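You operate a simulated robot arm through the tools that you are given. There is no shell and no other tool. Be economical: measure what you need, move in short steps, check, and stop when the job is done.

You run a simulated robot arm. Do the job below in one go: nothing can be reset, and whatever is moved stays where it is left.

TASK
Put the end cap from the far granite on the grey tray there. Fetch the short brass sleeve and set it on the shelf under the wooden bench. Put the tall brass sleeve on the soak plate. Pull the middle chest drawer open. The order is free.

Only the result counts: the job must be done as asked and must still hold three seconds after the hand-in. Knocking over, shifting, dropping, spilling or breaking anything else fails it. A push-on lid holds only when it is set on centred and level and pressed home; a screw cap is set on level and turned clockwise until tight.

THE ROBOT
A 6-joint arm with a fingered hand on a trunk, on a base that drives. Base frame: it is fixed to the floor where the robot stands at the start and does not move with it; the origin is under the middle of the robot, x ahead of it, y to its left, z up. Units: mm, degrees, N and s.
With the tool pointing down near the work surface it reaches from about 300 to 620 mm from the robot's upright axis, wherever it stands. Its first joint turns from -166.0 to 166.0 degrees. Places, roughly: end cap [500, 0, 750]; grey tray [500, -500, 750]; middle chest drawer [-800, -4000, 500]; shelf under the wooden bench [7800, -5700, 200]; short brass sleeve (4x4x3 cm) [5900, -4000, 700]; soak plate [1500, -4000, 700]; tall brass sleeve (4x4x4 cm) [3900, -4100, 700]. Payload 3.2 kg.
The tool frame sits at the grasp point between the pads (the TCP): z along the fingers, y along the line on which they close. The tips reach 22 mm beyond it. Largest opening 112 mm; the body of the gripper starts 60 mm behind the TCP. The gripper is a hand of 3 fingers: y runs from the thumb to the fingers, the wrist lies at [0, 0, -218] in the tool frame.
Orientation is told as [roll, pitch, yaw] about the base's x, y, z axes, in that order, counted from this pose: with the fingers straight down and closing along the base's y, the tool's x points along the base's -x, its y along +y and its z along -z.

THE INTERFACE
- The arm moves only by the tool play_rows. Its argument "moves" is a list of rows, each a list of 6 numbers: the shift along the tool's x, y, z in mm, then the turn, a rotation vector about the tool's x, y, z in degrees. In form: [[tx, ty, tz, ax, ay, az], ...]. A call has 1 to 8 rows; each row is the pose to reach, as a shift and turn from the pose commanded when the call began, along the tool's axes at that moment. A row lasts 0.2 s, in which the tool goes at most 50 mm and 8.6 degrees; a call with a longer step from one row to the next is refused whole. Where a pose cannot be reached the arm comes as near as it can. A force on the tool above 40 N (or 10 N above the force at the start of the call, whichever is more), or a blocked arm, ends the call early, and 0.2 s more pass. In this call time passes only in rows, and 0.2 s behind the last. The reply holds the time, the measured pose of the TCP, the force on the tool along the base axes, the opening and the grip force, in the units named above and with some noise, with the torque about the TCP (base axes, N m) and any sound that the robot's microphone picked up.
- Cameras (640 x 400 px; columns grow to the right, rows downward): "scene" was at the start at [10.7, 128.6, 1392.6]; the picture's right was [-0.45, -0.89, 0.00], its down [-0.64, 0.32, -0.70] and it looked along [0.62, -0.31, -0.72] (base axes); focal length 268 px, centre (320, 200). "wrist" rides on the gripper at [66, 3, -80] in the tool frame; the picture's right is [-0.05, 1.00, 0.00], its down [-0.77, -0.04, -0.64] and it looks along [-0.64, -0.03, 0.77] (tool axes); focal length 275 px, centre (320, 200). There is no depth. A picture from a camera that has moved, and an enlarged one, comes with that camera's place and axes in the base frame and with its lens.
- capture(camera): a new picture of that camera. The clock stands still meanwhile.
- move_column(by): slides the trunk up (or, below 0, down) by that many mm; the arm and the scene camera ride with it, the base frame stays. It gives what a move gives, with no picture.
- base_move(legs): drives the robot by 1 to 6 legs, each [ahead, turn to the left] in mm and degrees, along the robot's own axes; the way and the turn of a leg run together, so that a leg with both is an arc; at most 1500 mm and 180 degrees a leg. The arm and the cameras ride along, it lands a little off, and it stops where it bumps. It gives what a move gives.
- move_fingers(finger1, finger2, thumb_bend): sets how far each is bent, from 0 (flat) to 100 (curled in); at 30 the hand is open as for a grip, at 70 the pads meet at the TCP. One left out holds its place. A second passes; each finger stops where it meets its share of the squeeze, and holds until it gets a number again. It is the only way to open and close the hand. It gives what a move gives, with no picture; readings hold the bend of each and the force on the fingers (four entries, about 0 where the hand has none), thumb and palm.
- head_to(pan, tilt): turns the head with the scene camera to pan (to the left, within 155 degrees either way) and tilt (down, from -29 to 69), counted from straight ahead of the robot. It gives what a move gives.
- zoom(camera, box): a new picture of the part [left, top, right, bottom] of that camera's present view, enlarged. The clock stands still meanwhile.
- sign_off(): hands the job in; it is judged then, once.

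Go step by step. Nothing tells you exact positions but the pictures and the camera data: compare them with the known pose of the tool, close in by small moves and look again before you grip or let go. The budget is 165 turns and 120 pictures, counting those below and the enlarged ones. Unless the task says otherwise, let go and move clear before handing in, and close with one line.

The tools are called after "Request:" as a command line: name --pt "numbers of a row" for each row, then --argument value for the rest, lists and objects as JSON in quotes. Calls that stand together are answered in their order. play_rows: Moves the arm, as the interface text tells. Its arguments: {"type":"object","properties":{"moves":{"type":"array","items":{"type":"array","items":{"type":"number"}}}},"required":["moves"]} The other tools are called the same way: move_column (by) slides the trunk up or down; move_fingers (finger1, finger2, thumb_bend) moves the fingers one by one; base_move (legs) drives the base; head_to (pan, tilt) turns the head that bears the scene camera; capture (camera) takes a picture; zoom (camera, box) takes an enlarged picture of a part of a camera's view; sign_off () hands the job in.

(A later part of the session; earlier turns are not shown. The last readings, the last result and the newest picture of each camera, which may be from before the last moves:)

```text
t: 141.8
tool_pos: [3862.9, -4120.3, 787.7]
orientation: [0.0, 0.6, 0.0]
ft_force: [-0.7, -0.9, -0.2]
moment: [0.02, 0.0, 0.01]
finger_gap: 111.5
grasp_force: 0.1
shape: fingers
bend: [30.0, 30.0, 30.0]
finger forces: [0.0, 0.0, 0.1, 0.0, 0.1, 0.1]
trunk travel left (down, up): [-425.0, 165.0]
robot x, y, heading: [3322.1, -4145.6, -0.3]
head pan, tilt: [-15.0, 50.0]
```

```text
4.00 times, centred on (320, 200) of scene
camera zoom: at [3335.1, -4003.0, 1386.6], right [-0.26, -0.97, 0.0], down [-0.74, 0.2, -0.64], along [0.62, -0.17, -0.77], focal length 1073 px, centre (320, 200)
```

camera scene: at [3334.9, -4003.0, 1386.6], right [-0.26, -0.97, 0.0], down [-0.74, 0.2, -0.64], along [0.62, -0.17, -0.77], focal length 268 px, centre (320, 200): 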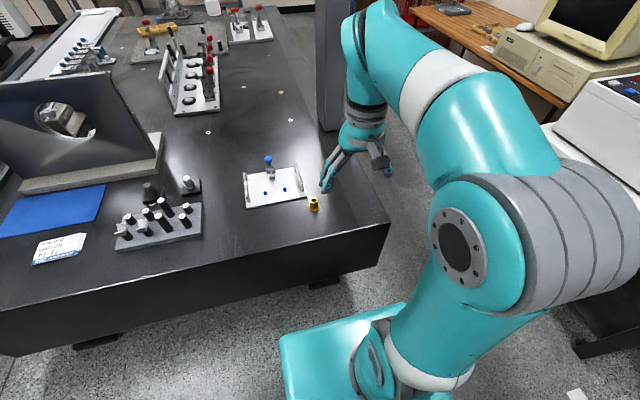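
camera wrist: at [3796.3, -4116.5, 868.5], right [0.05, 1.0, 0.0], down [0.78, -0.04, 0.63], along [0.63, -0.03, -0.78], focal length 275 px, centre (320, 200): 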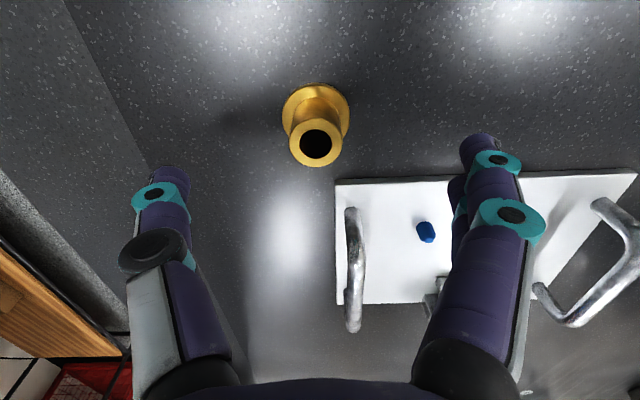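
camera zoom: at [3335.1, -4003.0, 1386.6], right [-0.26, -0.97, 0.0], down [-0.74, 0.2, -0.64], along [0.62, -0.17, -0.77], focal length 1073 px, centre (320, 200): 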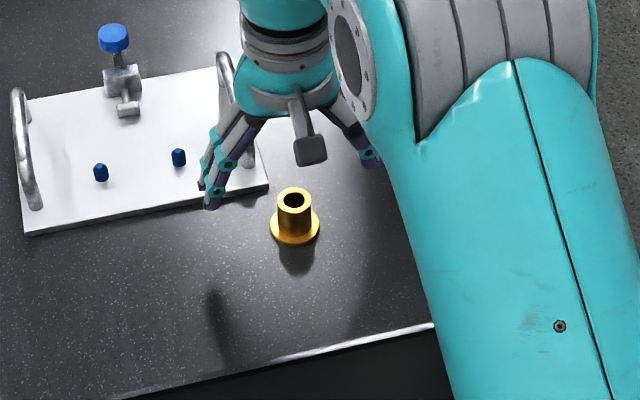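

Sleeve axis at about (3855, −4121); fixture edge at x≈3900 stays clear of the fingers. Descend to about z 748 and touch softly.

Request:
play_rows --pt "3 -1 20 0 0 0" --pt "3 -1 39 0 0 0"

Request:
move_fingers --finger1 52 --finger2 52 --thumb_bend 52

Request:
capture --camera "wrist"

Request:
zoom --camera "scene" --box '[270, 160, 370, 222]'

```text
t: 142.3
tool_pos: [3857.4, -4121.9, 749.0]
orientation: [0.1, 0.6, 0.0]
ft_force: [1.1, 0.3, -0.5]
moment: [0.01, 0.0, 0.04]
finger_gap: 111.4
grasp_force: 0.1
shape: fingers
bend: [30.0, 30.0, 30.0]
finger forces: [0.0, 0.0, 0.0, 0.0, 0.0, 0.0]
trunk travel left (down, up): [-425.0, 165.0]
robot x, y, heading: [3321.7, -4148.8, 0.0]
head pan, tilt: [-15.0, 50.0]
```

```text
t: 143.3
tool_pos: [3857.9, -4121.7, 748.6]
orientation: [0.1, 0.6, 0.0]
ft_force: [0.4, -0.8, -0.5]
moment: [0.01, 0.0, 0.01]
finger_gap: 50.0
grasp_force: 0.0
shape: fingers
bend: [52.0, 52.0, 52.0]
finger forces: [0.1, 0.0, 0.0, 0.0, 0.1, 0.1]
trunk travel left (down, up): [-425.0, 165.0]
robot x, y, heading: [3319.8, -4149.0, 0.1]
head pan, tilt: [-15.0, 50.0]
```

```text
58 pictures are left
camera wrist: at [3792.4, -4119.0, 829.9], right [0.05, 1.0, 0.0], down [0.78, -0.04, 0.63], along [0.63, -0.03, -0.78], focal length 275 px, centre (320, 200)
```

wrist: 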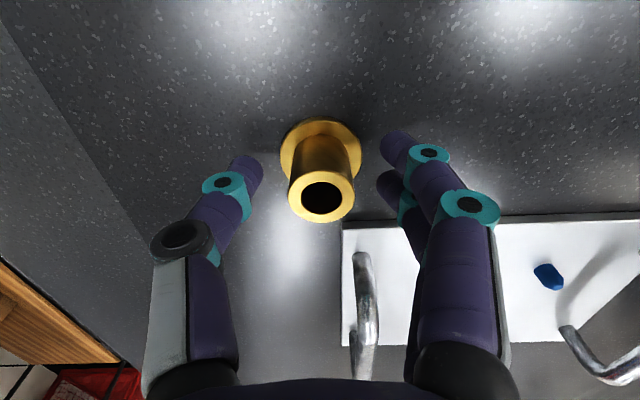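

```text
6.40 times, centred on (320, 191) of scene
camera zoom: at [3334.9, -4003.0, 1386.6], right [-0.26, -0.97, 0.0], down [-0.74, 0.2, -0.64], along [0.62, -0.17, -0.77], focal length 1717 px, centre (320, 258)
```

zoom: 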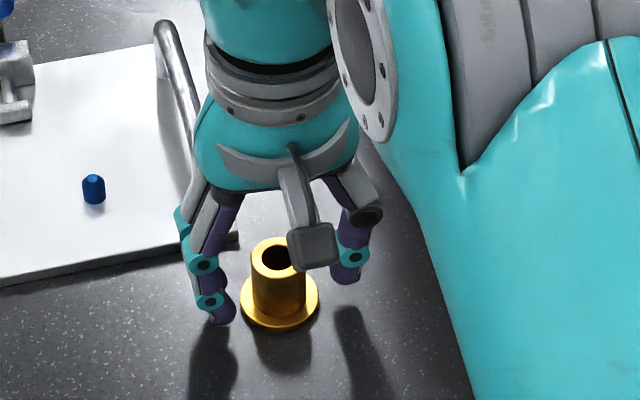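

Centred. Close gently and compare finger bends.

Request:
move_fingers --finger1 62 --finger2 62 --thumb_bend 62

Request:
move_fingers --finger1 66 --finger2 66 --thumb_bend 66

Request:
capture --camera "wrist"

```text
t: 144.3
tool_pos: [3859.6, -4122.6, 748.9]
orientation: [0.1, 0.5, 0.1]
ft_force: [0.3, -0.1, 0.5]
moment: [0.0, 0.0, 0.0]
finger_gap: 23.6
grasp_force: 0.8
shape: fingers
bend: [62.0, 61.0, 61.0]
finger forces: [0.1, 0.4, 0.0, 0.0, 0.8, 0.0]
trunk travel left (down, up): [-425.0, 165.0]
robot x, y, heading: [3317.8, -4149.6, 0.1]
head pan, tilt: [-15.0, 50.0]
```

```text
t: 145.3
tool_pos: [3857.5, -4122.9, 749.5]
orientation: [0.1, 0.5, 0.0]
ft_force: [-0.1, -0.6, 0.0]
moment: [-0.04, -0.01, 0.02]
finger_gap: 19.2
grasp_force: 3.1
shape: fingers
bend: [64.0, 62.0, 64.0]
finger forces: [1.0, 2.4, 0.0, 0.1, 3.7, 0.1]
trunk travel left (down, up): [-425.0, 165.0]
robot x, y, heading: [3321.8, -4148.8, 0.1]
head pan, tilt: [-15.0, 50.0]
```

```text
56 pictures are left
camera wrist: at [3792.4, -4119.0, 829.8], right [0.05, 1.0, 0.0], down [0.78, -0.04, 0.63], along [0.63, -0.03, -0.78], focal length 275 px, centre (320, 200)
```

wrist: 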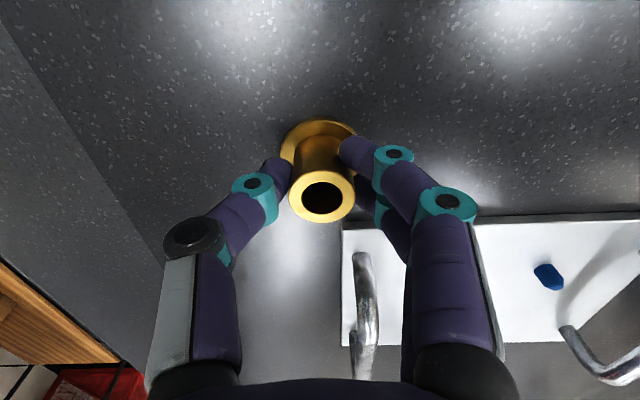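

Nearly even; ease off, shift +3 mm, then grip firmly.

Request:
move_fingers --finger1 57 --finger2 57 --thumb_bend 57

Request:
play_rows --pt "-3 0 1 0 0 0"

Request:
move_fingers --finger1 67 --finger2 67 --thumb_bend 67

```text
t: 146.3
tool_pos: [3857.7, -4122.5, 748.7]
orientation: [0.1, 0.6, 0.1]
ft_force: [0.7, -0.7, 0.3]
moment: [0.0, -0.01, -0.02]
finger_gap: 37.4
grasp_force: 0.0
shape: fingers
bend: [56.0, 56.0, 56.0]
finger forces: [0.0, 0.0, 0.0, 0.1, 0.0, 0.1]
trunk travel left (down, up): [-425.0, 165.0]
robot x, y, heading: [3321.2, -4151.6, 0.0]
head pan, tilt: [-15.0, 50.0]
```

```text
t: 146.8
tool_pos: [3860.1, -4121.9, 748.3]
orientation: [0.2, 0.5, 0.1]
ft_force: [-0.4, 0.0, 0.1]
moment: [-0.02, -0.01, 0.0]
finger_gap: 37.3
grasp_force: 0.0
shape: fingers
bend: [56.0, 56.0, 56.0]
finger forces: [0.0, 0.0, 0.1, 0.0, 0.0, 0.1]
trunk travel left (down, up): [-425.0, 165.0]
robot x, y, heading: [3320.4, -4145.8, -0.2]
head pan, tilt: [-15.0, 50.0]
```

```text
t: 147.8
tool_pos: [3861.4, -4121.6, 748.8]
orientation: [0.1, 0.6, 0.0]
ft_force: [0.1, 0.0, 0.5]
moment: [0.03, 0.01, -0.03]
finger_gap: 20.6
grasp_force: 4.8
shape: fingers
bend: [63.0, 63.0, 64.0]
finger forces: [2.3, 2.5, 0.1, 0.0, 4.7, 0.1]
trunk travel left (down, up): [-425.0, 165.0]
robot x, y, heading: [3322.5, -4145.7, 0.1]
head pan, tilt: [-15.0, 50.0]
```

Even now (2.3/2.5/4.7). Firm the grip and lift.

Request:
move_fingers --finger1 82 --finger2 82 --thumb_bend 82

Request:
play_rows --pt "0 0 -6 0 0 0" --pt "0 0 -14 0 0 0" --pt "0 0 -40 0 0 0" --pt "0 0 -80 0 0 0"

Request:
capture --camera "wrist"

```text
t: 148.8
tool_pos: [3861.5, -4121.9, 747.6]
orientation: [0.0, 0.6, 0.0]
ft_force: [0.4, 0.3, 0.4]
moment: [-0.01, -0.02, 0.01]
finger_gap: 17.9
grasp_force: 21.9
shape: fingers
bend: [68.0, 68.0, 67.0]
finger forces: [10.7, 11.5, 0.1, 0.0, 21.2, 0.0]
trunk travel left (down, up): [-425.0, 165.0]
robot x, y, heading: [3322.0, -4151.1, 0.1]
head pan, tilt: [-15.0, 50.0]
```

```text
t: 149.8
tool_pos: [3862.1, -4122.1, 829.2]
orientation: [0.1, 0.7, -0.1]
ft_force: [-0.5, -0.3, -1.4]
moment: [0.0, -0.02, -0.01]
finger_gap: 18.1
grasp_force: 22.0
shape: fingers
bend: [68.0, 68.0, 67.0]
finger forces: [10.9, 11.7, 0.0, 0.1, 21.1, 0.0]
trunk travel left (down, up): [-425.0, 165.0]
robot x, y, heading: [3321.0, -4147.9, 0.1]
head pan, tilt: [-15.0, 50.0]
```

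```text
55 pictures are left
camera wrist: at [3796.5, -4118.8, 910.8], right [0.05, 1.0, 0.0], down [0.78, -0.04, 0.63], along [0.63, -0.03, -0.78], focal length 275 px, centre (320, 200)
```

wrist: 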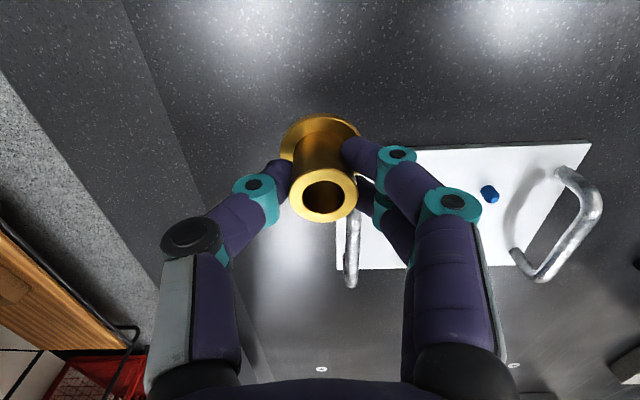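

Sleeve is held (base ~31 mm below the TCP). Retract high and drive back to the soak plate, facing it from behind.

Request:
play_rows --pt "0 0 -45 0 0 0" --pt "20 0 -85 0 0 0" --pt "55 0 -115 0 0 0" --pt "90 0 -145 0 0 0" --pt "125 0 -175 0 0 0" --pt "160 0 -205 0 0 0" --pt "200 0 -210 0 0 0"

Request:
base_move --legs '[[0, 90], [-600, 0], [0, 90], [1500, 0], [342, 0], [0, -90]]'

Request:
head_to --pan -10 --tilt 45

Request:
capture --camera "scene"

Request:
capture --camera "wrist"

```text
t: 151.3
tool_pos: [3662.1, -4122.1, 1041.7]
orientation: [0.1, 0.5, -0.1]
ft_force: [-0.3, -0.2, -1.3]
moment: [0.0, 0.02, -0.04]
finger_gap: 17.9
grasp_force: 22.3
shape: fingers
bend: [68.0, 68.0, 67.0]
finger forces: [11.2, 12.2, 0.0, 0.1, 21.1, 0.0]
trunk travel left (down, up): [-425.0, 165.0]
robot x, y, heading: [3317.4, -4149.5, -0.1]
head pan, tilt: [-15.0, 50.0]
```

```text
t: 175.1
tool_pos: [1434.9, -4375.6, 1040.9]
orientation: [0.1, 0.6, 89.4]
ft_force: [1.1, -0.6, -0.8]
moment: [0.0, 0.02, -0.01]
finger_gap: 17.2
grasp_force: 21.4
shape: fingers
bend: [68.0, 68.0, 67.0]
finger forces: [9.8, 12.1, 0.1, 0.0, 20.4, 0.1]
trunk travel left (down, up): [-425.0, 165.0]
robot x, y, heading: [1455.2, -4716.0, 89.1]
head pan, tilt: [-15.0, 50.0]
```

```text
t: 175.8
tool_pos: [1434.2, -4374.6, 1040.2]
orientation: [0.0, 0.5, 89.4]
ft_force: [-0.4, 0.2, -0.9]
moment: [0.04, 0.01, 0.0]
finger_gap: 17.4
grasp_force: 21.2
shape: fingers
bend: [68.0, 68.0, 67.0]
finger forces: [9.8, 12.1, 0.1, 0.0, 20.4, 0.0]
trunk travel left (down, up): [-425.0, 165.0]
robot x, y, heading: [1455.8, -4716.5, 89.1]
head pan, tilt: [-10.0, 45.0]
```

```text
54 pictures are left
camera scene: at [1304.1, -4695.9, 1393.5], right [0.98, -0.18, 0.0], down [-0.13, -0.7, -0.71], along [0.13, 0.69, -0.71], focal length 268 px, centre (320, 200)
```

scene: 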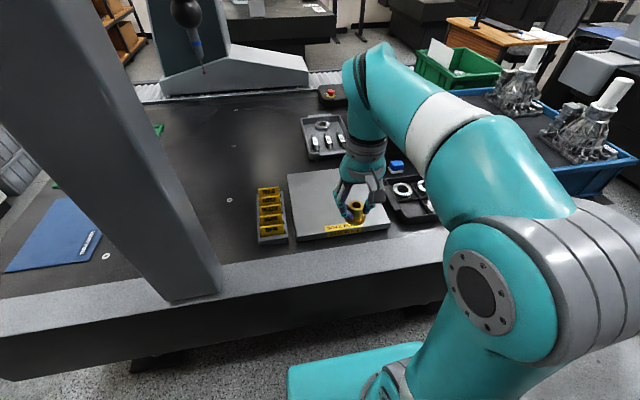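

```text
53 pictures are left
camera wrist: at [1430.5, -4439.9, 1122.1], right [-1.0, 0.06, 0.0], down [0.05, 0.78, 0.63], along [0.04, 0.63, -0.78], focal length 275 px, centre (320, 200)
```

wrist: 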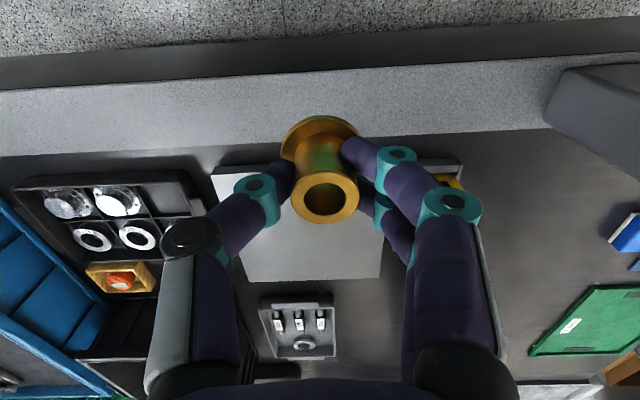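

Plate spans about x 1325–1630, y −4208…−3890. I'll drive 80 mm closer, then move the sleeve over (1485, −4090).

Request:
base_move --legs '[[80, 0]]'

Request:
play_rows --pt "-30 -7 30 0 0 0" --pt "-60 -14 60 0 0 0" --pt "-90 -21 90 0 0 0" --pt "-120 -28 120 0 0 0" --pt "-150 -35 150 0 0 0" --pt "-180 -42 180 0 0 0" --pt "-205 -50 210 0 0 0"

Request:
capture --camera "wrist"

Request:
capture --camera "scene"

```text
t: 176.8
tool_pos: [1434.8, -4295.4, 1041.2]
orientation: [0.1, 0.8, 89.3]
ft_force: [-1.7, 0.4, -1.6]
moment: [-0.02, 0.0, 0.01]
finger_gap: 17.6
grasp_force: 21.1
shape: fingers
bend: [68.0, 68.0, 67.0]
finger forces: [9.7, 12.2, 0.0, 0.0, 20.4, 0.1]
trunk travel left (down, up): [-425.0, 165.0]
robot x, y, heading: [1456.4, -4637.2, 89.0]
head pan, tilt: [-10.0, 45.0]
```

```text
t: 178.4
tool_pos: [1489.3, -4094.8, 829.5]
orientation: [0.1, 0.6, 89.4]
ft_force: [0.5, -0.5, -0.7]
moment: [0.01, 0.0, -0.02]
finger_gap: 17.4
grasp_force: 21.0
shape: fingers
bend: [68.0, 68.0, 67.0]
finger forces: [10.0, 12.3, 0.0, 0.0, 20.4, 0.0]
trunk travel left (down, up): [-425.0, 165.0]
robot x, y, heading: [1457.1, -4634.1, 89.6]
head pan, tilt: [-10.0, 45.0]
```

```text
52 pictures are left
camera wrist: at [1484.9, -4159.5, 910.8], right [-1.0, 0.06, 0.0], down [0.04, 0.78, 0.63], along [0.03, 0.63, -0.78], focal length 275 px, centre (320, 200)
```

wrist: 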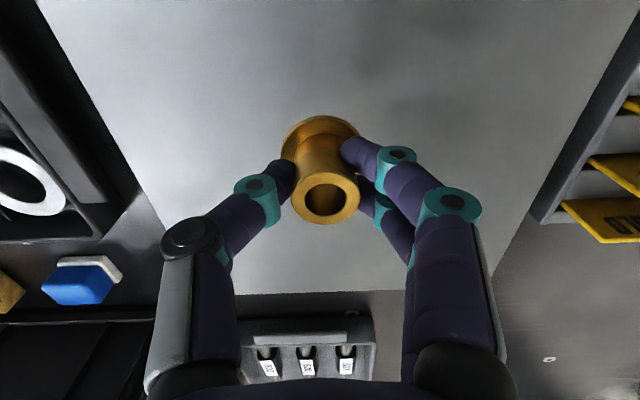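

```text
51 pictures are left
camera scene: at [1304.9, -4616.5, 1393.5], right [0.98, -0.18, 0.0], down [-0.13, -0.7, -0.71], along [0.13, 0.69, -0.71], focal length 268 px, centre (320, 200)
```

scene: 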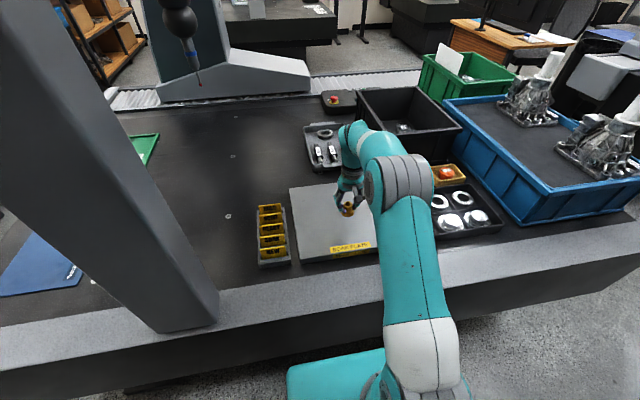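

Right above the plate. Lowering, then in fine steps until the load comes off.

Request:
play_rows --pt "0 0 20 0 0 0" --pt "0 0 40 0 0 0"

Request:
capture --camera "wrist"

Request:
zoom --camera "scene" --box '[290, 160, 400, 230]'

```text
t: 179.0
tool_pos: [1489.4, -4093.6, 789.5]
orientation: [0.1, 0.6, 89.5]
ft_force: [0.5, 0.2, -1.2]
moment: [-0.01, -0.03, 0.01]
finger_gap: 17.1
grasp_force: 21.8
shape: fingers
bend: [68.0, 68.0, 67.0]
finger forces: [10.1, 12.5, 0.0, 0.0, 20.3, 0.1]
trunk travel left (down, up): [-425.0, 165.0]
robot x, y, heading: [1457.5, -4636.1, 89.5]
head pan, tilt: [-10.0, 45.0]
```

```text
50 pictures are left
camera wrist: at [1483.7, -4159.2, 869.9], right [-1.0, 0.06, 0.0], down [0.04, 0.78, 0.63], along [0.03, 0.63, -0.78], focal length 275 px, centre (320, 200)
```

wrist: 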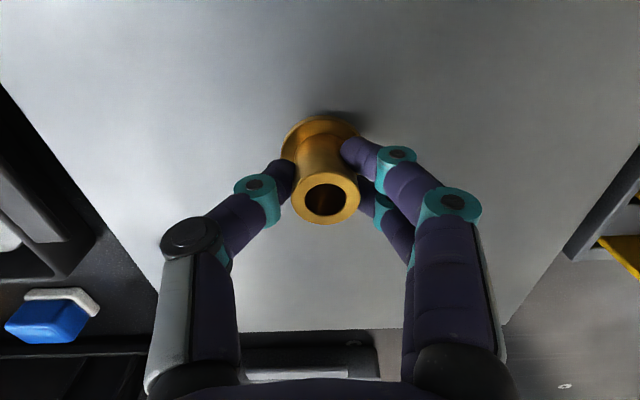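

```text
5.71 times, centred on (345, 195) of scene
camera zoom: at [1304.8, -4616.6, 1393.5], right [0.98, -0.18, 0.0], down [-0.13, -0.7, -0.71], along [0.13, 0.69, -0.71], focal length 1533 px, centre (177, 229)
```

zoom: 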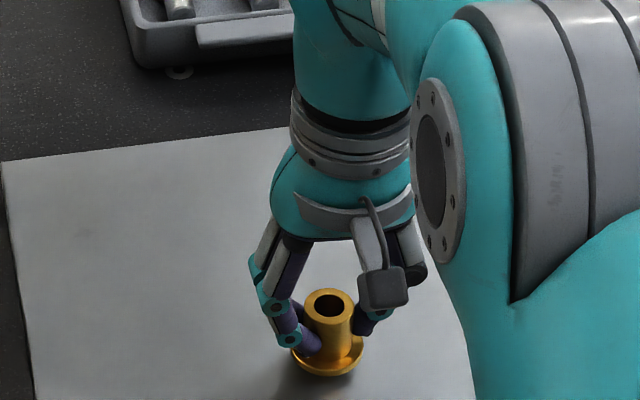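

Request:
play_rows --pt "0 0 4 0 0 0" --pt "0 0 8 0 0 0"

Request:
play_rows --pt "0 0 3 0 0 0"

Request:
capture --camera "wrist"

```text
t: 179.6
tool_pos: [1489.0, -4094.8, 780.9]
orientation: [0.0, 0.5, 89.4]
ft_force: [-0.5, -0.8, -0.5]
moment: [-0.01, 0.02, 0.01]
finger_gap: 17.0
grasp_force: 21.5
shape: fingers
bend: [68.0, 68.0, 67.0]
finger forces: [10.2, 12.4, 0.0, 0.1, 20.5, 0.0]
trunk travel left (down, up): [-425.0, 165.0]
robot x, y, heading: [1454.1, -4641.4, 89.4]
head pan, tilt: [-10.0, 45.0]
```

```text
t: 180.0
tool_pos: [1489.0, -4093.7, 780.4]
orientation: [0.1, 0.5, 89.4]
ft_force: [-0.6, 2.2, 13.7]
moment: [0.05, 0.1, 0.0]
finger_gap: 17.1
grasp_force: 24.8
shape: fingers
bend: [69.0, 69.0, 68.0]
finger forces: [11.8, 13.8, 0.0, 0.1, 22.8, 0.0]
trunk travel left (down, up): [-425.0, 165.0]
robot x, y, heading: [1460.5, -4639.1, 89.6]
head pan, tilt: [-10.0, 45.0]
```

```text
48 pictures are left
camera wrist: at [1483.4, -4160.0, 860.4], right [-1.0, 0.06, 0.0], down [0.04, 0.78, 0.63], along [0.04, 0.63, -0.78], focal length 275 px, centre (320, 200)
```

wrist: 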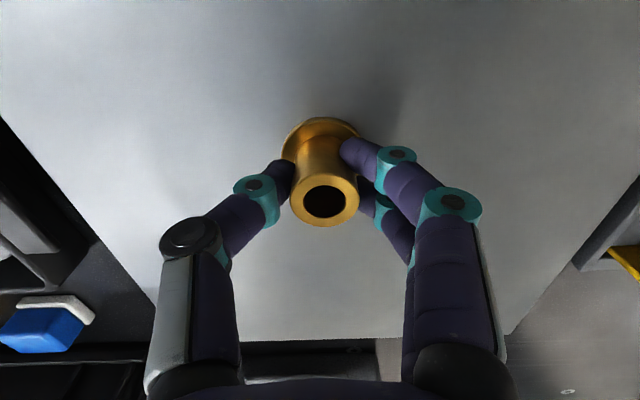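

Contact at 13.7 N. Ease up 1.5 mm, then open slowly.

Request:
play_rows --pt "0 0 -1.8 0 0 0"

Request:
move_fingers --finger1 60 --finger2 60 --thumb_bend 60

Request:
move_fingers --finger1 32 --finger2 32 --thumb_bend 32

Request:
play_rows --pt "0 0 -40 0 0 0" --pt "0 0 -80 0 0 0" --pt "0 0 -125 0 0 0"

Request:
capture --camera "wrist"

```text
t: 180.4
tool_pos: [1487.6, -4095.8, 780.6]
orientation: [0.1, 0.7, 89.4]
ft_force: [0.0, 1.5, 7.9]
moment: [0.06, 0.06, -0.02]
finger_gap: 17.0
grasp_force: 23.3
shape: fingers
bend: [69.0, 69.0, 68.0]
finger forces: [11.3, 13.4, 0.0, 0.1, 22.5, 0.0]
trunk travel left (down, up): [-425.0, 165.0]
robot x, y, heading: [1458.1, -4637.9, 89.3]
head pan, tilt: [-10.0, 45.0]
```

```text
t: 181.4
tool_pos: [1487.8, -4094.0, 779.5]
orientation: [0.1, 0.6, 89.4]
ft_force: [1.5, 0.9, -0.3]
moment: [0.0, -0.01, 0.02]
finger_gap: 26.5
grasp_force: 0.1
shape: fingers
bend: [60.0, 60.0, 60.0]
finger forces: [0.1, 0.0, 0.0, 0.2, 0.1, 0.1]
trunk travel left (down, up): [-425.0, 165.0]
robot x, y, heading: [1457.3, -4638.0, 89.4]
head pan, tilt: [-10.0, 45.0]
```

```text
t: 182.4
tool_pos: [1487.3, -4095.7, 779.0]
orientation: [0.1, 0.5, 89.5]
ft_force: [-0.5, 0.4, 0.7]
moment: [0.0, 0.0, 0.01]
finger_gap: 106.0
grasp_force: 0.2
shape: fingers
bend: [32.0, 32.0, 32.0]
finger forces: [0.0, 0.0, 0.0, 0.1, 0.0, 0.0]
trunk travel left (down, up): [-425.0, 165.0]
robot x, y, heading: [1456.9, -4635.9, 89.5]
head pan, tilt: [-10.0, 45.0]
```

```text
t: 183.2
tool_pos: [1488.9, -4091.5, 905.1]
orientation: [0.1, 0.6, 89.4]
ft_force: [-0.3, -0.5, 0.2]
moment: [0.0, -0.01, 0.0]
finger_gap: 105.7
grasp_force: 0.1
shape: fingers
bend: [32.0, 32.0, 32.0]
finger forces: [0.1, 0.0, 0.0, 0.0, 0.0, 0.0]
trunk travel left (down, up): [-425.0, 165.0]
robot x, y, heading: [1455.7, -4634.1, 89.5]
head pan, tilt: [-10.0, 45.0]
```

```text
47 pictures are left
camera wrist: at [1483.7, -4157.3, 984.8], right [-1.0, 0.06, 0.0], down [0.05, 0.78, 0.63], along [0.04, 0.63, -0.78], focal length 275 px, centre (320, 200)
```

wrist: 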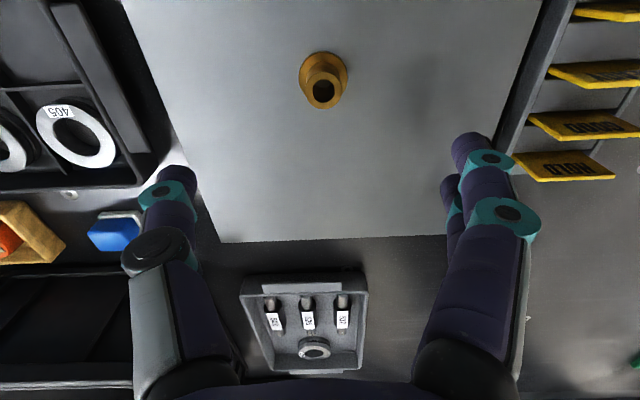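

The tall sleeve stands on the soak plate. Retract and drive on towards the short sleeve.

Request:
play_rows --pt "20 0 -40 0 0 0" --pt "50 0 -75 0 0 0" --pt "85 0 -105 0 0 0" --pt "125 0 -130 0 0 0" --pt "165 5 -138 0 0 0" --pt "200 10 -140 0 0 0"

Request:
base_move --legs '[[-110, 0], [0, -89.5], [1500, 0], [1450, 0]]'

Request:
head_to --pan 10 --tilt 20

Request:
capture --camera "scene"

```text
t: 184.6
tool_pos: [1476.3, -4290.5, 1045.3]
orientation: [0.0, 0.7, 89.3]
ft_force: [0.7, -0.6, 0.1]
moment: [0.0, -0.02, 0.0]
finger_gap: 105.9
grasp_force: 0.1
shape: fingers
bend: [32.0, 32.0, 32.0]
finger forces: [0.0, 0.1, 0.1, 0.0, 0.0, 0.0]
trunk travel left (down, up): [-425.0, 165.0]
robot x, y, heading: [1457.5, -4636.8, 89.4]
head pan, tilt: [-10.0, 45.0]
```

```text
t: 203.4
tool_pos: [4766.7, -4702.3, 1045.4]
orientation: [0.1, 0.6, 0.7]
ft_force: [0.3, -0.6, 0.2]
moment: [-0.02, -0.01, 0.01]
finger_gap: 105.6
grasp_force: 0.0
shape: fingers
bend: [32.0, 32.0, 32.0]
finger forces: [0.1, 0.1, 0.1, 0.0, 0.0, 0.0]
trunk travel left (down, up): [-425.0, 165.0]
robot x, y, heading: [4417.1, -4692.9, 0.7]
head pan, tilt: [-10.0, 45.0]
```

```text
t: 204.3
tool_pos: [4766.6, -4702.1, 1045.4]
orientation: [0.1, 0.7, 0.7]
ft_force: [0.2, -0.2, 0.2]
moment: [-0.02, 0.01, -0.01]
finger_gap: 105.6
grasp_force: 0.1
shape: fingers
bend: [32.0, 32.0, 32.0]
finger forces: [0.1, 0.0, 0.1, 0.1, 0.1, 0.0]
trunk travel left (down, up): [-425.0, 165.0]
robot x, y, heading: [4421.2, -4691.9, 0.8]
head pan, tilt: [10.0, 20.0]
```

```text
46 pictures are left
camera scene: at [4448.1, -4510.1, 1432.1], right [0.18, -0.98, 0.0], down [-0.34, -0.06, -0.94], along [0.92, 0.17, -0.34], focal length 268 px, centre (320, 200)
```

scene: 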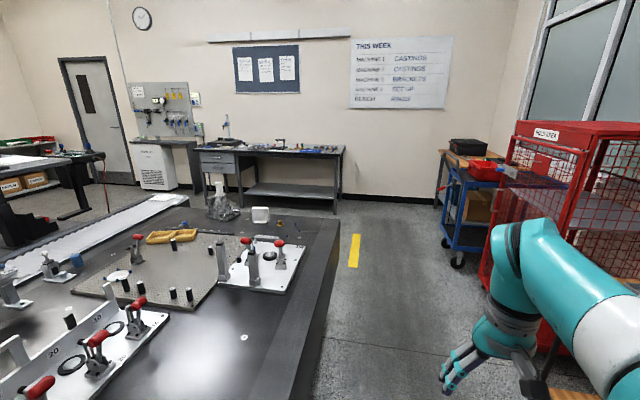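

The wooden bench is at the far right, behind the blue trolley. Zoom at the sleeve's expected place and at the bench.

Request:
zoom --camera "scene" --box '[200, 170, 360, 270]'

Request:
zoom --camera "scene" --box '[380, 110, 560, 290]'

```text
4.00 times, centred on (280, 220) of scene
camera zoom: at [4448.1, -4510.1, 1432.1], right [0.18, -0.98, 0.0], down [-0.34, -0.06, -0.94], along [0.92, 0.17, -0.34], focal length 1073 px, centre (480, 120)
```

zoom: 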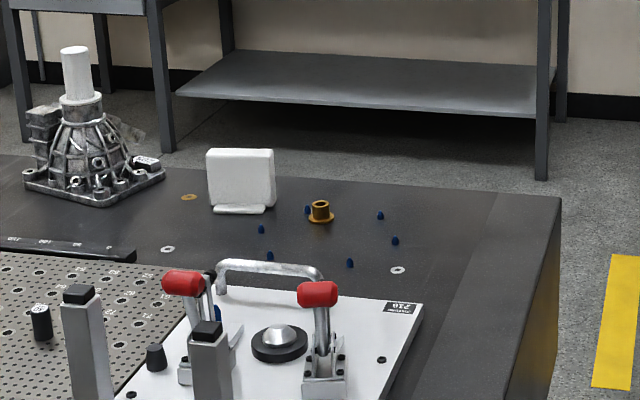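

```text
2.22 times, centred on (470, 200) of scene
camera zoom: at [4448.1, -4510.1, 1432.1], right [0.18, -0.98, 0.0], down [-0.34, -0.06, -0.94], along [0.92, 0.17, -0.34], focal length 596 px, centre (-13, 200)
```

zoom: 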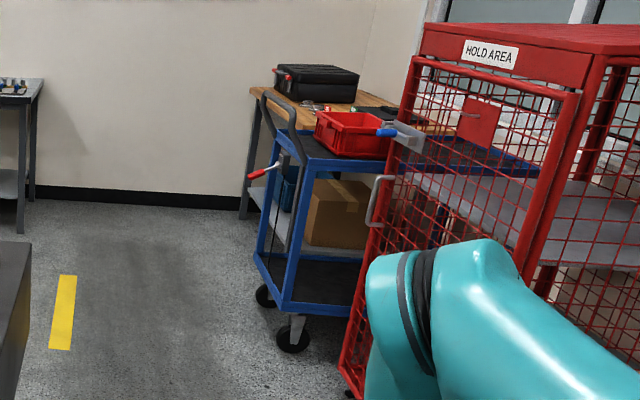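

The short sleeve is near (5883, −3993), with small blue pins around it, by the granite's far end (x≈6030). I'll go round to that end and face −x.

Request:
base_move --legs '[[1500, 0], [500, 0], [0, 89.2], [675, 0], [0, 90]]'

Request:
head_to --pan -10 --tilt 45

Request:
capture --camera "scene"

Request:
capture --camera "wrist"

```text
t: 225.2
tool_pos: [6072.9, -4002.5, 1045.3]
orientation: [0.1, 0.6, 178.8]
ft_force: [0.4, 0.3, -0.5]
moment: [0.03, 0.0, -0.05]
finger_gap: 105.6
grasp_force: 0.0
shape: fingers
bend: [32.0, 32.0, 32.0]
finger forces: [0.1, 0.0, 0.0, 0.0, 0.0, 0.0]
trunk travel left (down, up): [-425.0, 165.0]
robot x, y, heading: [6421.9, -4024.6, 178.8]
head pan, tilt: [10.0, 20.0]
```

```text
t: 226.1
tool_pos: [6074.7, -4001.7, 1044.8]
orientation: [0.1, 0.6, 178.7]
ft_force: [-0.5, -0.6, -0.2]
moment: [0.0, -0.01, -0.01]
finger_gap: 105.5
grasp_force: 0.0
shape: fingers
bend: [32.0, 32.0, 32.0]
finger forces: [0.0, 0.0, 0.0, 0.1, 0.1, 0.0]
trunk travel left (down, up): [-425.0, 165.0]
robot x, y, heading: [6415.0, -4023.3, 179.1]
head pan, tilt: [-10.0, 45.0]
```

```text
43 pictures are left
camera scene: at [6394.8, -4176.8, 1393.6], right [0.19, 0.98, 0.0], down [0.69, -0.14, -0.71], along [-0.69, 0.14, -0.71], focal length 268 px, centre (320, 200)
```

scene: 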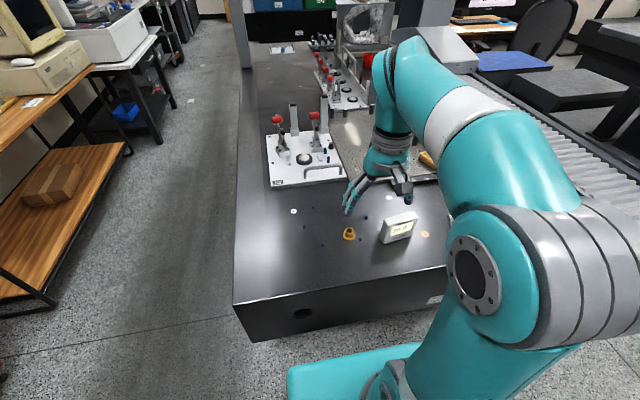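

```text
42 pictures are left
camera wrist: at [6137.3, -4006.0, 1126.2], right [-0.07, -1.0, 0.0], down [-0.78, 0.05, 0.63], along [-0.63, 0.04, -0.78], focal length 275 px, centre (320, 200)
```

wrist: 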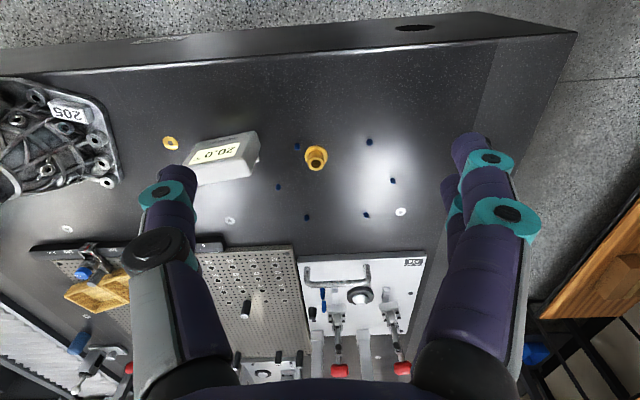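

Sleeve at about (5899, −3984). Pins are outside the fingers' paths. Move above it and look.

Request:
play_rows --pt "-29 -2 31 0 0 0" --pt "-58 -4 62 0 0 0" --pt "-87 -6 94 0 0 0" --pt "-116 -9 126 0 0 0" --pt "-145 -11 158 0 0 0" --pt "-174 -13 190 0 0 0"

Request:
capture --camera "wrist"

Request:
zoom --camera "scene" --box '[290, 170, 420, 251]'

```text
t: 227.5
tool_pos: [5899.6, -3987.9, 853.9]
orientation: [0.2, 0.5, 178.7]
ft_force: [-0.6, -0.1, 0.0]
moment: [0.02, 0.01, 0.01]
finger_gap: 105.6
grasp_force: 0.0
shape: fingers
bend: [32.0, 32.0, 32.0]
finger forces: [0.0, 0.0, 0.1, 0.0, 0.0, 0.1]
trunk travel left (down, up): [-425.0, 165.0]
robot x, y, heading: [6419.8, -4020.9, 179.1]
head pan, tilt: [-10.0, 45.0]
```

```text
41 pictures are left
camera wrist: at [5964.2, -3991.5, 934.5], right [-0.07, -1.0, 0.0], down [-0.78, 0.05, 0.63], along [-0.63, 0.04, -0.78], focal length 275 px, centre (320, 200)
```

wrist: 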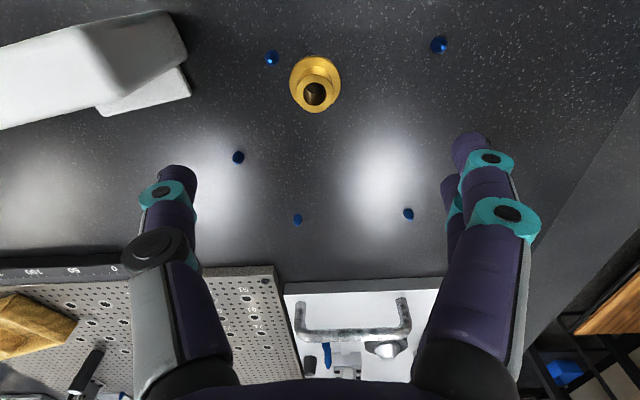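

```text
4.92 times, centred on (355, 210) of scene
camera zoom: at [6394.6, -4176.7, 1393.5], right [0.19, 0.98, 0.0], down [0.69, -0.14, -0.71], along [-0.69, 0.14, -0.71], focal length 1320 px, centre (148, 148)
```

zoom: 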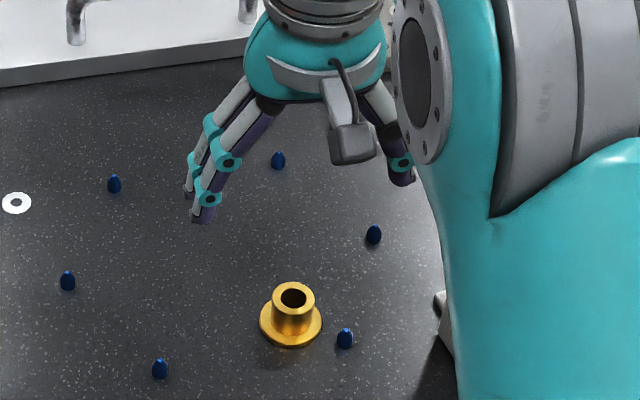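

Good alignment. Narrow the fingers a bit and descend around the sleeve.

Request:
move_fingers --finger1 42 --finger2 42 --thumb_bend 42

Request:
play_rows --pt "0 -3 35 0 0 0" --pt "0 -3 70 0 0 0"

Request:
capture --camera "wrist"

Request:
zoom --camera "scene" --box '[290, 170, 420, 251]'

```text
t: 228.5
tool_pos: [5899.8, -3988.1, 854.1]
orientation: [0.1, 0.6, 178.7]
ft_force: [-0.3, -0.1, 0.1]
moment: [0.03, -0.01, 0.01]
finger_gap: 78.7
grasp_force: 0.1
shape: fingers
bend: [42.0, 42.0, 42.0]
finger forces: [0.1, 0.0, 0.1, 0.0, 0.1, 0.0]
trunk travel left (down, up): [-425.0, 165.0]
robot x, y, heading: [6417.2, -4025.4, 178.6]
head pan, tilt: [-10.0, 45.0]
```

```text
t: 229.1
tool_pos: [5901.1, -3983.4, 784.3]
orientation: [0.1, 0.6, 178.6]
ft_force: [-0.5, 0.0, -0.3]
moment: [-0.02, -0.03, -0.02]
finger_gap: 78.6
grasp_force: 0.1
shape: fingers
bend: [42.0, 42.0, 42.0]
finger forces: [0.0, 0.0, 0.1, 0.0, 0.0, 0.0]
trunk travel left (down, up): [-425.0, 165.0]
robot x, y, heading: [6420.3, -4025.5, 179.0]
head pan, tilt: [-10.0, 45.0]
```

```text
39 pictures are left
camera wrist: at [5966.5, -3987.5, 865.2], right [-0.07, -1.0, 0.0], down [-0.78, 0.05, 0.63], along [-0.63, 0.04, -0.78], focal length 275 px, centre (320, 200)
```

wrist: 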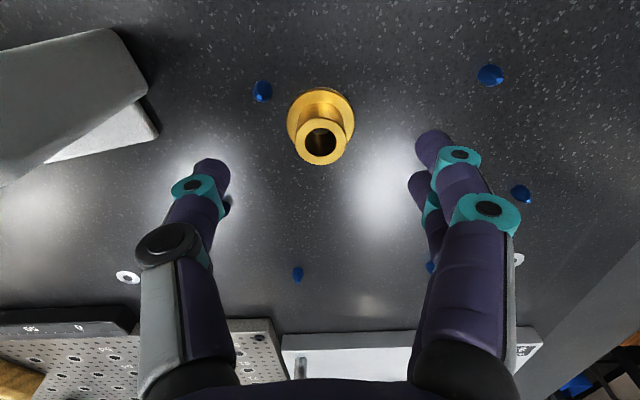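

```text
4.92 times, centred on (355, 210) of scene
camera zoom: at [6394.7, -4176.7, 1393.5], right [0.19, 0.98, 0.0], down [0.69, -0.14, -0.71], along [-0.69, 0.14, -0.71], focal length 1320 px, centre (148, 148)
```

zoom: 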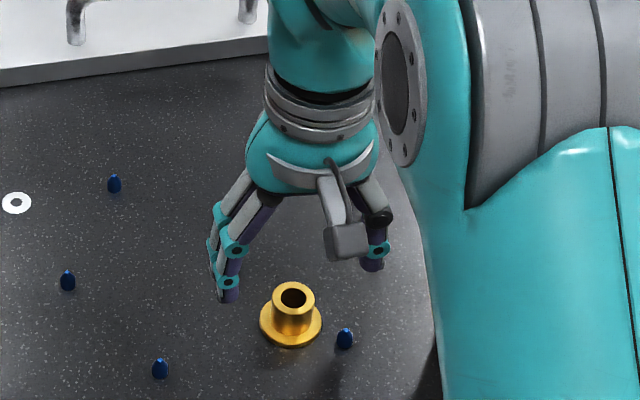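

Still aligned (axis ≈ 5906, −3984; hand 5 mm beyond, as worked before). Descend and close softly.

Request:
play_rows --pt "-1 0 19 0 0 0" --pt "-1 0 37 0 0 0"

Request:
move_fingers --finger1 66 --finger2 66 --thumb_bend 66

Request:
capture --camera "wrist"

```text
t: 229.7
tool_pos: [5901.0, -3981.1, 746.0]
orientation: [0.1, 0.6, 178.7]
ft_force: [0.1, 0.5, -0.3]
moment: [0.03, -0.01, 0.0]
finger_gap: 78.6
grasp_force: 0.0
shape: fingers
bend: [42.0, 42.0, 42.0]
finger forces: [0.0, 0.0, 0.1, 0.0, 0.1, 0.0]
trunk travel left (down, up): [-425.0, 165.0]
robot x, y, heading: [6423.7, -4022.8, 178.7]
head pan, tilt: [-10.0, 45.0]
```

```text
t: 230.7
tool_pos: [5902.0, -3982.4, 747.4]
orientation: [0.1, 0.6, 178.7]
ft_force: [0.3, -0.1, 0.1]
moment: [-0.01, 0.03, 0.01]
finger_gap: 21.3
grasp_force: 3.8
shape: fingers
bend: [63.0, 62.0, 64.0]
finger forces: [1.9, 2.1, 0.0, 0.0, 4.0, 0.0]
trunk travel left (down, up): [-425.0, 165.0]
robot x, y, heading: [6421.0, -4023.9, 178.7]
head pan, tilt: [-10.0, 45.0]
```

```text
37 pictures are left
camera wrist: at [5966.1, -3986.2, 827.5], right [-0.07, -1.0, 0.0], down [-0.78, 0.05, 0.63], along [-0.63, 0.04, -0.78], focal length 275 px, centre (320, 200)
```

wrist: 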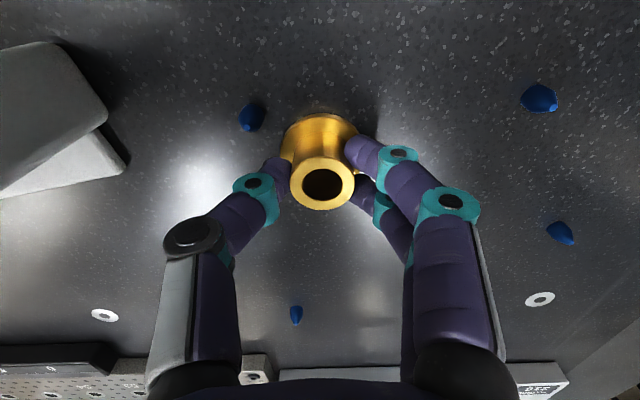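

Even grip. Firm it and lift.

Request:
move_fingers --finger1 82 --finger2 82 --thumb_bend 82

Request:
play_rows --pt "0 0 -6 0 0 0" --pt "0 0 -14 0 0 0" --pt "0 0 -40 0 0 0" --pt "0 0 -80 0 0 0"

Request:
capture --camera "wrist"

```text
t: 231.7
tool_pos: [5901.0, -3981.2, 746.7]
orientation: [0.1, 0.6, 178.7]
ft_force: [-0.1, 0.2, -0.7]
moment: [0.02, 0.0, 0.01]
finger_gap: 18.0
grasp_force: 21.6
shape: fingers
bend: [68.0, 67.0, 67.0]
finger forces: [10.5, 11.4, 0.1, 0.0, 21.0, 0.0]
trunk travel left (down, up): [-425.0, 165.0]
robot x, y, heading: [6419.4, -4024.0, 179.3]
head pan, tilt: [-10.0, 45.0]
```

```text
t: 232.7
tool_pos: [5900.5, -3983.4, 826.1]
orientation: [0.1, 0.6, 178.9]
ft_force: [0.1, -0.5, -1.7]
moment: [0.0, 0.01, 0.02]
finger_gap: 17.7
grasp_force: 22.2
shape: fingers
bend: [68.0, 67.0, 67.0]
finger forces: [10.6, 11.9, 0.0, 0.0, 21.1, 0.0]
trunk travel left (down, up): [-425.0, 165.0]
robot x, y, heading: [6421.4, -4025.8, 178.5]
head pan, tilt: [-10.0, 45.0]
```

```text
36 pictures are left
camera wrist: at [5965.5, -3987.3, 906.5], right [-0.07, -1.0, 0.0], down [-0.78, 0.05, 0.63], along [-0.63, 0.04, -0.78], focal length 275 px, centre (320, 200)
```

wrist: 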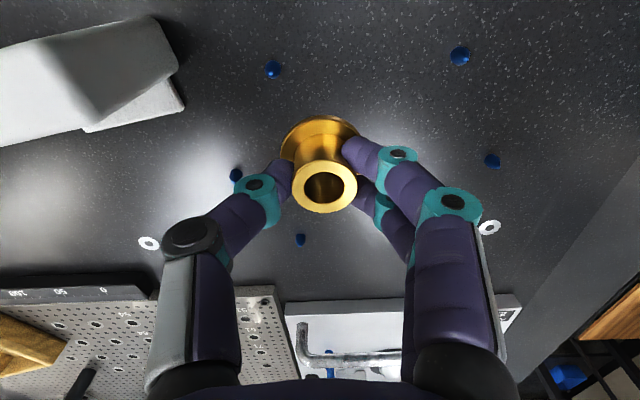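

The short sleeve is held. Retract, turn toward the wooden bench and look.

Request:
play_rows --pt "0 0 -45 0 0 0" --pt "20 0 -85 0 0 0" --pt "55 0 -115 0 0 0" --pt "90 0 -145 0 0 0" --pt "125 0 -175 0 0 0" --pt "155 0 -205 0 0 0" --pt "180 0 -215 0 0 0"

Request:
base_move --legs '[[-100, 0], [0, 130]]'

Request:
head_to --pan 0 --tilt 30

Request:
capture --camera "scene"

```text
t: 234.3
tool_pos: [6078.3, -3987.2, 1044.8]
orientation: [0.1, 0.7, 178.8]
ft_force: [0.2, 0.2, -0.6]
moment: [0.0, -0.03, -0.02]
finger_gap: 17.6
grasp_force: 22.2
shape: fingers
bend: [68.0, 67.0, 67.0]
finger forces: [10.8, 12.4, 0.0, 0.0, 20.8, 0.0]
trunk travel left (down, up): [-425.0, 165.0]
robot x, y, heading: [6421.2, -4023.8, 179.1]
head pan, tilt: [-10.0, 45.0]
```

```text
t: 240.8
tool_pos: [6702.6, -4317.5, 1044.8]
orientation: [0.1, 0.6, -52.5]
ft_force: [-0.3, -0.1, -0.8]
moment: [-0.04, 0.0, -0.02]
finger_gap: 17.4
grasp_force: 21.1
shape: fingers
bend: [68.0, 67.0, 67.0]
finger forces: [10.0, 12.3, 0.0, 0.0, 20.4, 0.0]
trunk travel left (down, up): [-425.0, 165.0]
robot x, y, heading: [6521.6, -4027.7, -52.5]
head pan, tilt: [-10.0, 45.0]
```

```text
t: 241.5
tool_pos: [6701.8, -4316.8, 1045.1]
orientation: [0.1, 0.6, -52.5]
ft_force: [-0.9, 0.5, -0.6]
moment: [0.02, -0.02, -0.01]
finger_gap: 17.3
grasp_force: 21.2
shape: fingers
bend: [68.0, 67.0, 67.0]
finger forces: [10.0, 12.3, 0.0, 0.1, 20.5, 0.1]
trunk travel left (down, up): [-425.0, 165.0]
robot x, y, heading: [6518.2, -4028.3, -52.4]
head pan, tilt: [0.0, 30.0]
```

```text
35 pictures are left
camera scene: at [6667.4, -3950.9, 1416.0], right [-0.79, -0.61, 0.0], down [-0.3, 0.4, -0.87], along [0.53, -0.69, -0.5], focal length 268 px, centre (320, 200)
```

scene: 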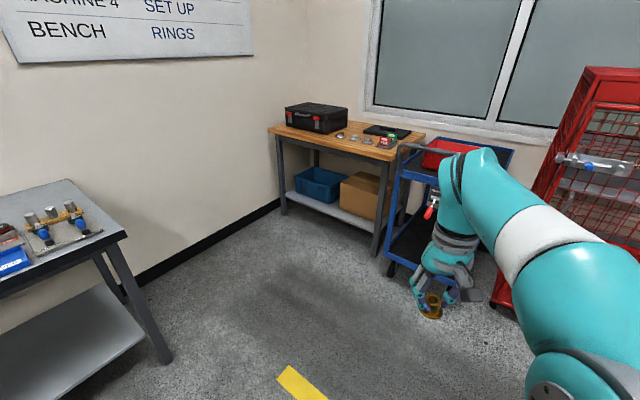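

The bench has a low grey shelf with a blue bin and a carton. Zoom to find free room.

Request:
zoom --camera "scene" --box '[260, 120, 420, 270]'

```text
2.67 times, centred on (340, 195) of scene
camera zoom: at [6667.4, -3950.9, 1416.0], right [-0.79, -0.61, 0.0], down [-0.3, 0.4, -0.87], along [0.53, -0.69, -0.5], focal length 715 px, centre (267, 213)
```

zoom: 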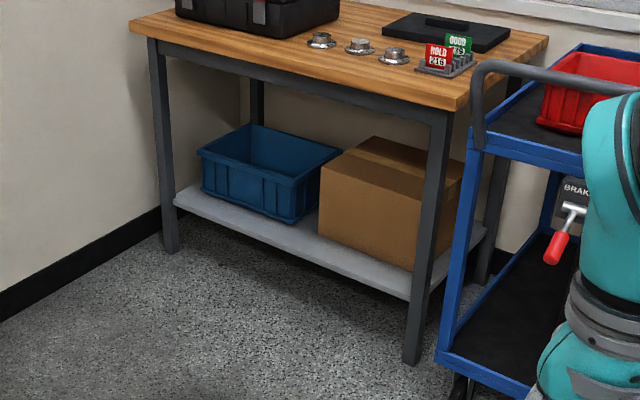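

There is a ~115 mm free strip along the shelf front (y −5466 to −5585), shelf top z≈225. I'll park in front at about (7760, −5020) facing −y.

Request:
base_move --legs '[[0, 13.7], [1500, 0], [88, 0], [0, -51.3]]'

Request:
head_to --pan 15 --tilt 55

Request:
capture --camera "scene"

```text
t: 252.9
tool_pos: [7758.1, -5383.8, 1045.2]
orientation: [0.0, 0.6, -89.2]
ft_force: [0.1, 0.2, -2.1]
moment: [0.05, 0.0, 0.02]
finger_gap: 17.2
grasp_force: 21.1
shape: fingers
bend: [68.0, 67.0, 67.0]
finger forces: [9.7, 12.3, 0.0, 0.1, 20.3, 0.0]
trunk travel left (down, up): [-425.0, 165.0]
robot x, y, heading: [7783.9, -5041.8, -89.2]
head pan, tilt: [0.0, 30.0]
```

```text
t: 253.8
tool_pos: [7758.0, -5382.9, 1044.9]
orientation: [0.1, 0.6, -89.1]
ft_force: [0.6, 0.7, -1.3]
moment: [0.0, 0.0, 0.0]
finger_gap: 17.3
grasp_force: 20.7
shape: fingers
bend: [68.0, 67.0, 67.0]
finger forces: [9.7, 12.3, 0.1, 0.0, 20.2, 0.0]
trunk travel left (down, up): [-425.0, 165.0]
robot x, y, heading: [7784.9, -5038.3, -89.1]
head pan, tilt: [15.0, 55.0]
```

```text
33 pictures are left
camera scene: at [7967.1, -5049.4, 1380.1], right [-0.96, -0.27, 0.0], down [-0.22, 0.79, -0.57], along [0.16, -0.55, -0.82], focal length 268 px, centre (320, 200)
```

scene: 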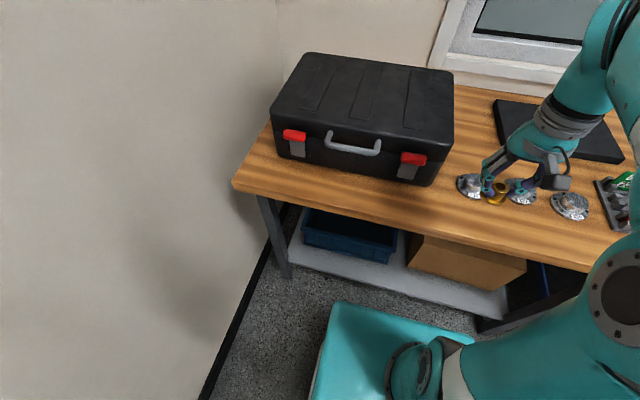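

The shelf's front edge is at y≈−5457; bin and carton fronts at ≈−5575, with a gap between them around x 7760. I'll back off 60 mm so the hand can go down in front of the bench, then lower the trunk.

Request:
base_move --legs '[[-60, 0]]'

Request:
move_column --by -400

Request:
capture --camera "scene"

Request:
capture --camera "wrist"

```text
t: 254.8
tool_pos: [7756.6, -5321.4, 1044.3]
orientation: [0.2, 0.6, -89.2]
ft_force: [0.0, -0.4, -1.7]
moment: [0.01, -0.02, -0.04]
finger_gap: 17.2
grasp_force: 21.2
shape: fingers
bend: [68.0, 67.0, 67.0]
finger forces: [9.8, 12.3, 0.1, 0.0, 20.3, 0.0]
trunk travel left (down, up): [-425.0, 165.0]
robot x, y, heading: [7782.3, -4981.9, -89.3]
head pan, tilt: [15.0, 55.0]
```

```text
t: 258.6
tool_pos: [7756.8, -5321.5, 644.9]
orientation: [0.0, 0.6, -89.2]
ft_force: [0.0, 0.3, -1.3]
moment: [-0.02, -0.02, 0.0]
finger_gap: 17.4
grasp_force: 21.0
shape: fingers
bend: [68.0, 67.0, 67.0]
finger forces: [9.6, 12.3, 0.0, 0.0, 20.3, 0.0]
trunk travel left (down, up): [-25.0, 565.0]
robot x, y, heading: [7784.8, -4977.9, -89.2]
head pan, tilt: [15.0, 55.0]
```

```text
32 pictures are left
camera scene: at [7966.2, -4987.7, 980.1], right [-0.96, -0.27, 0.0], down [-0.22, 0.79, -0.57], along [0.16, -0.55, -0.82], focal length 268 px, centre (320, 200)
```

scene: 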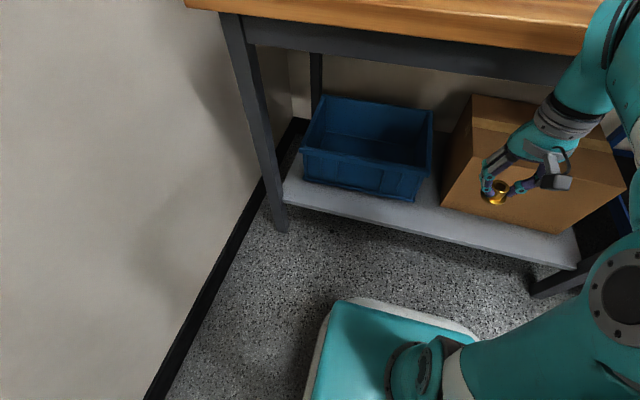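

```text
31 pictures are left
camera wrist: at [7757.9, -5256.6, 725.5], right [1.0, -0.03, 0.0], down [-0.03, -0.78, 0.63], along [-0.02, -0.63, -0.78], focal length 275 px, centre (320, 200)
```

wrist: 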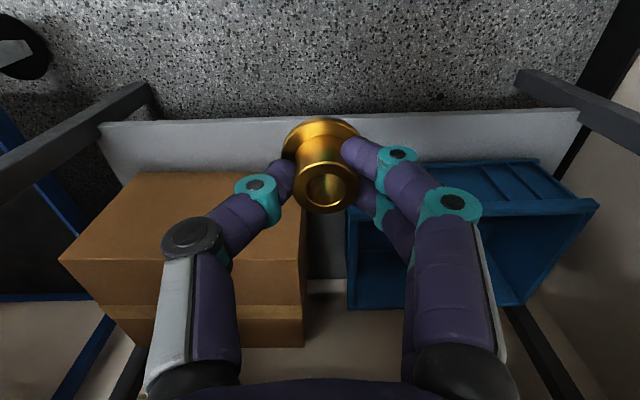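

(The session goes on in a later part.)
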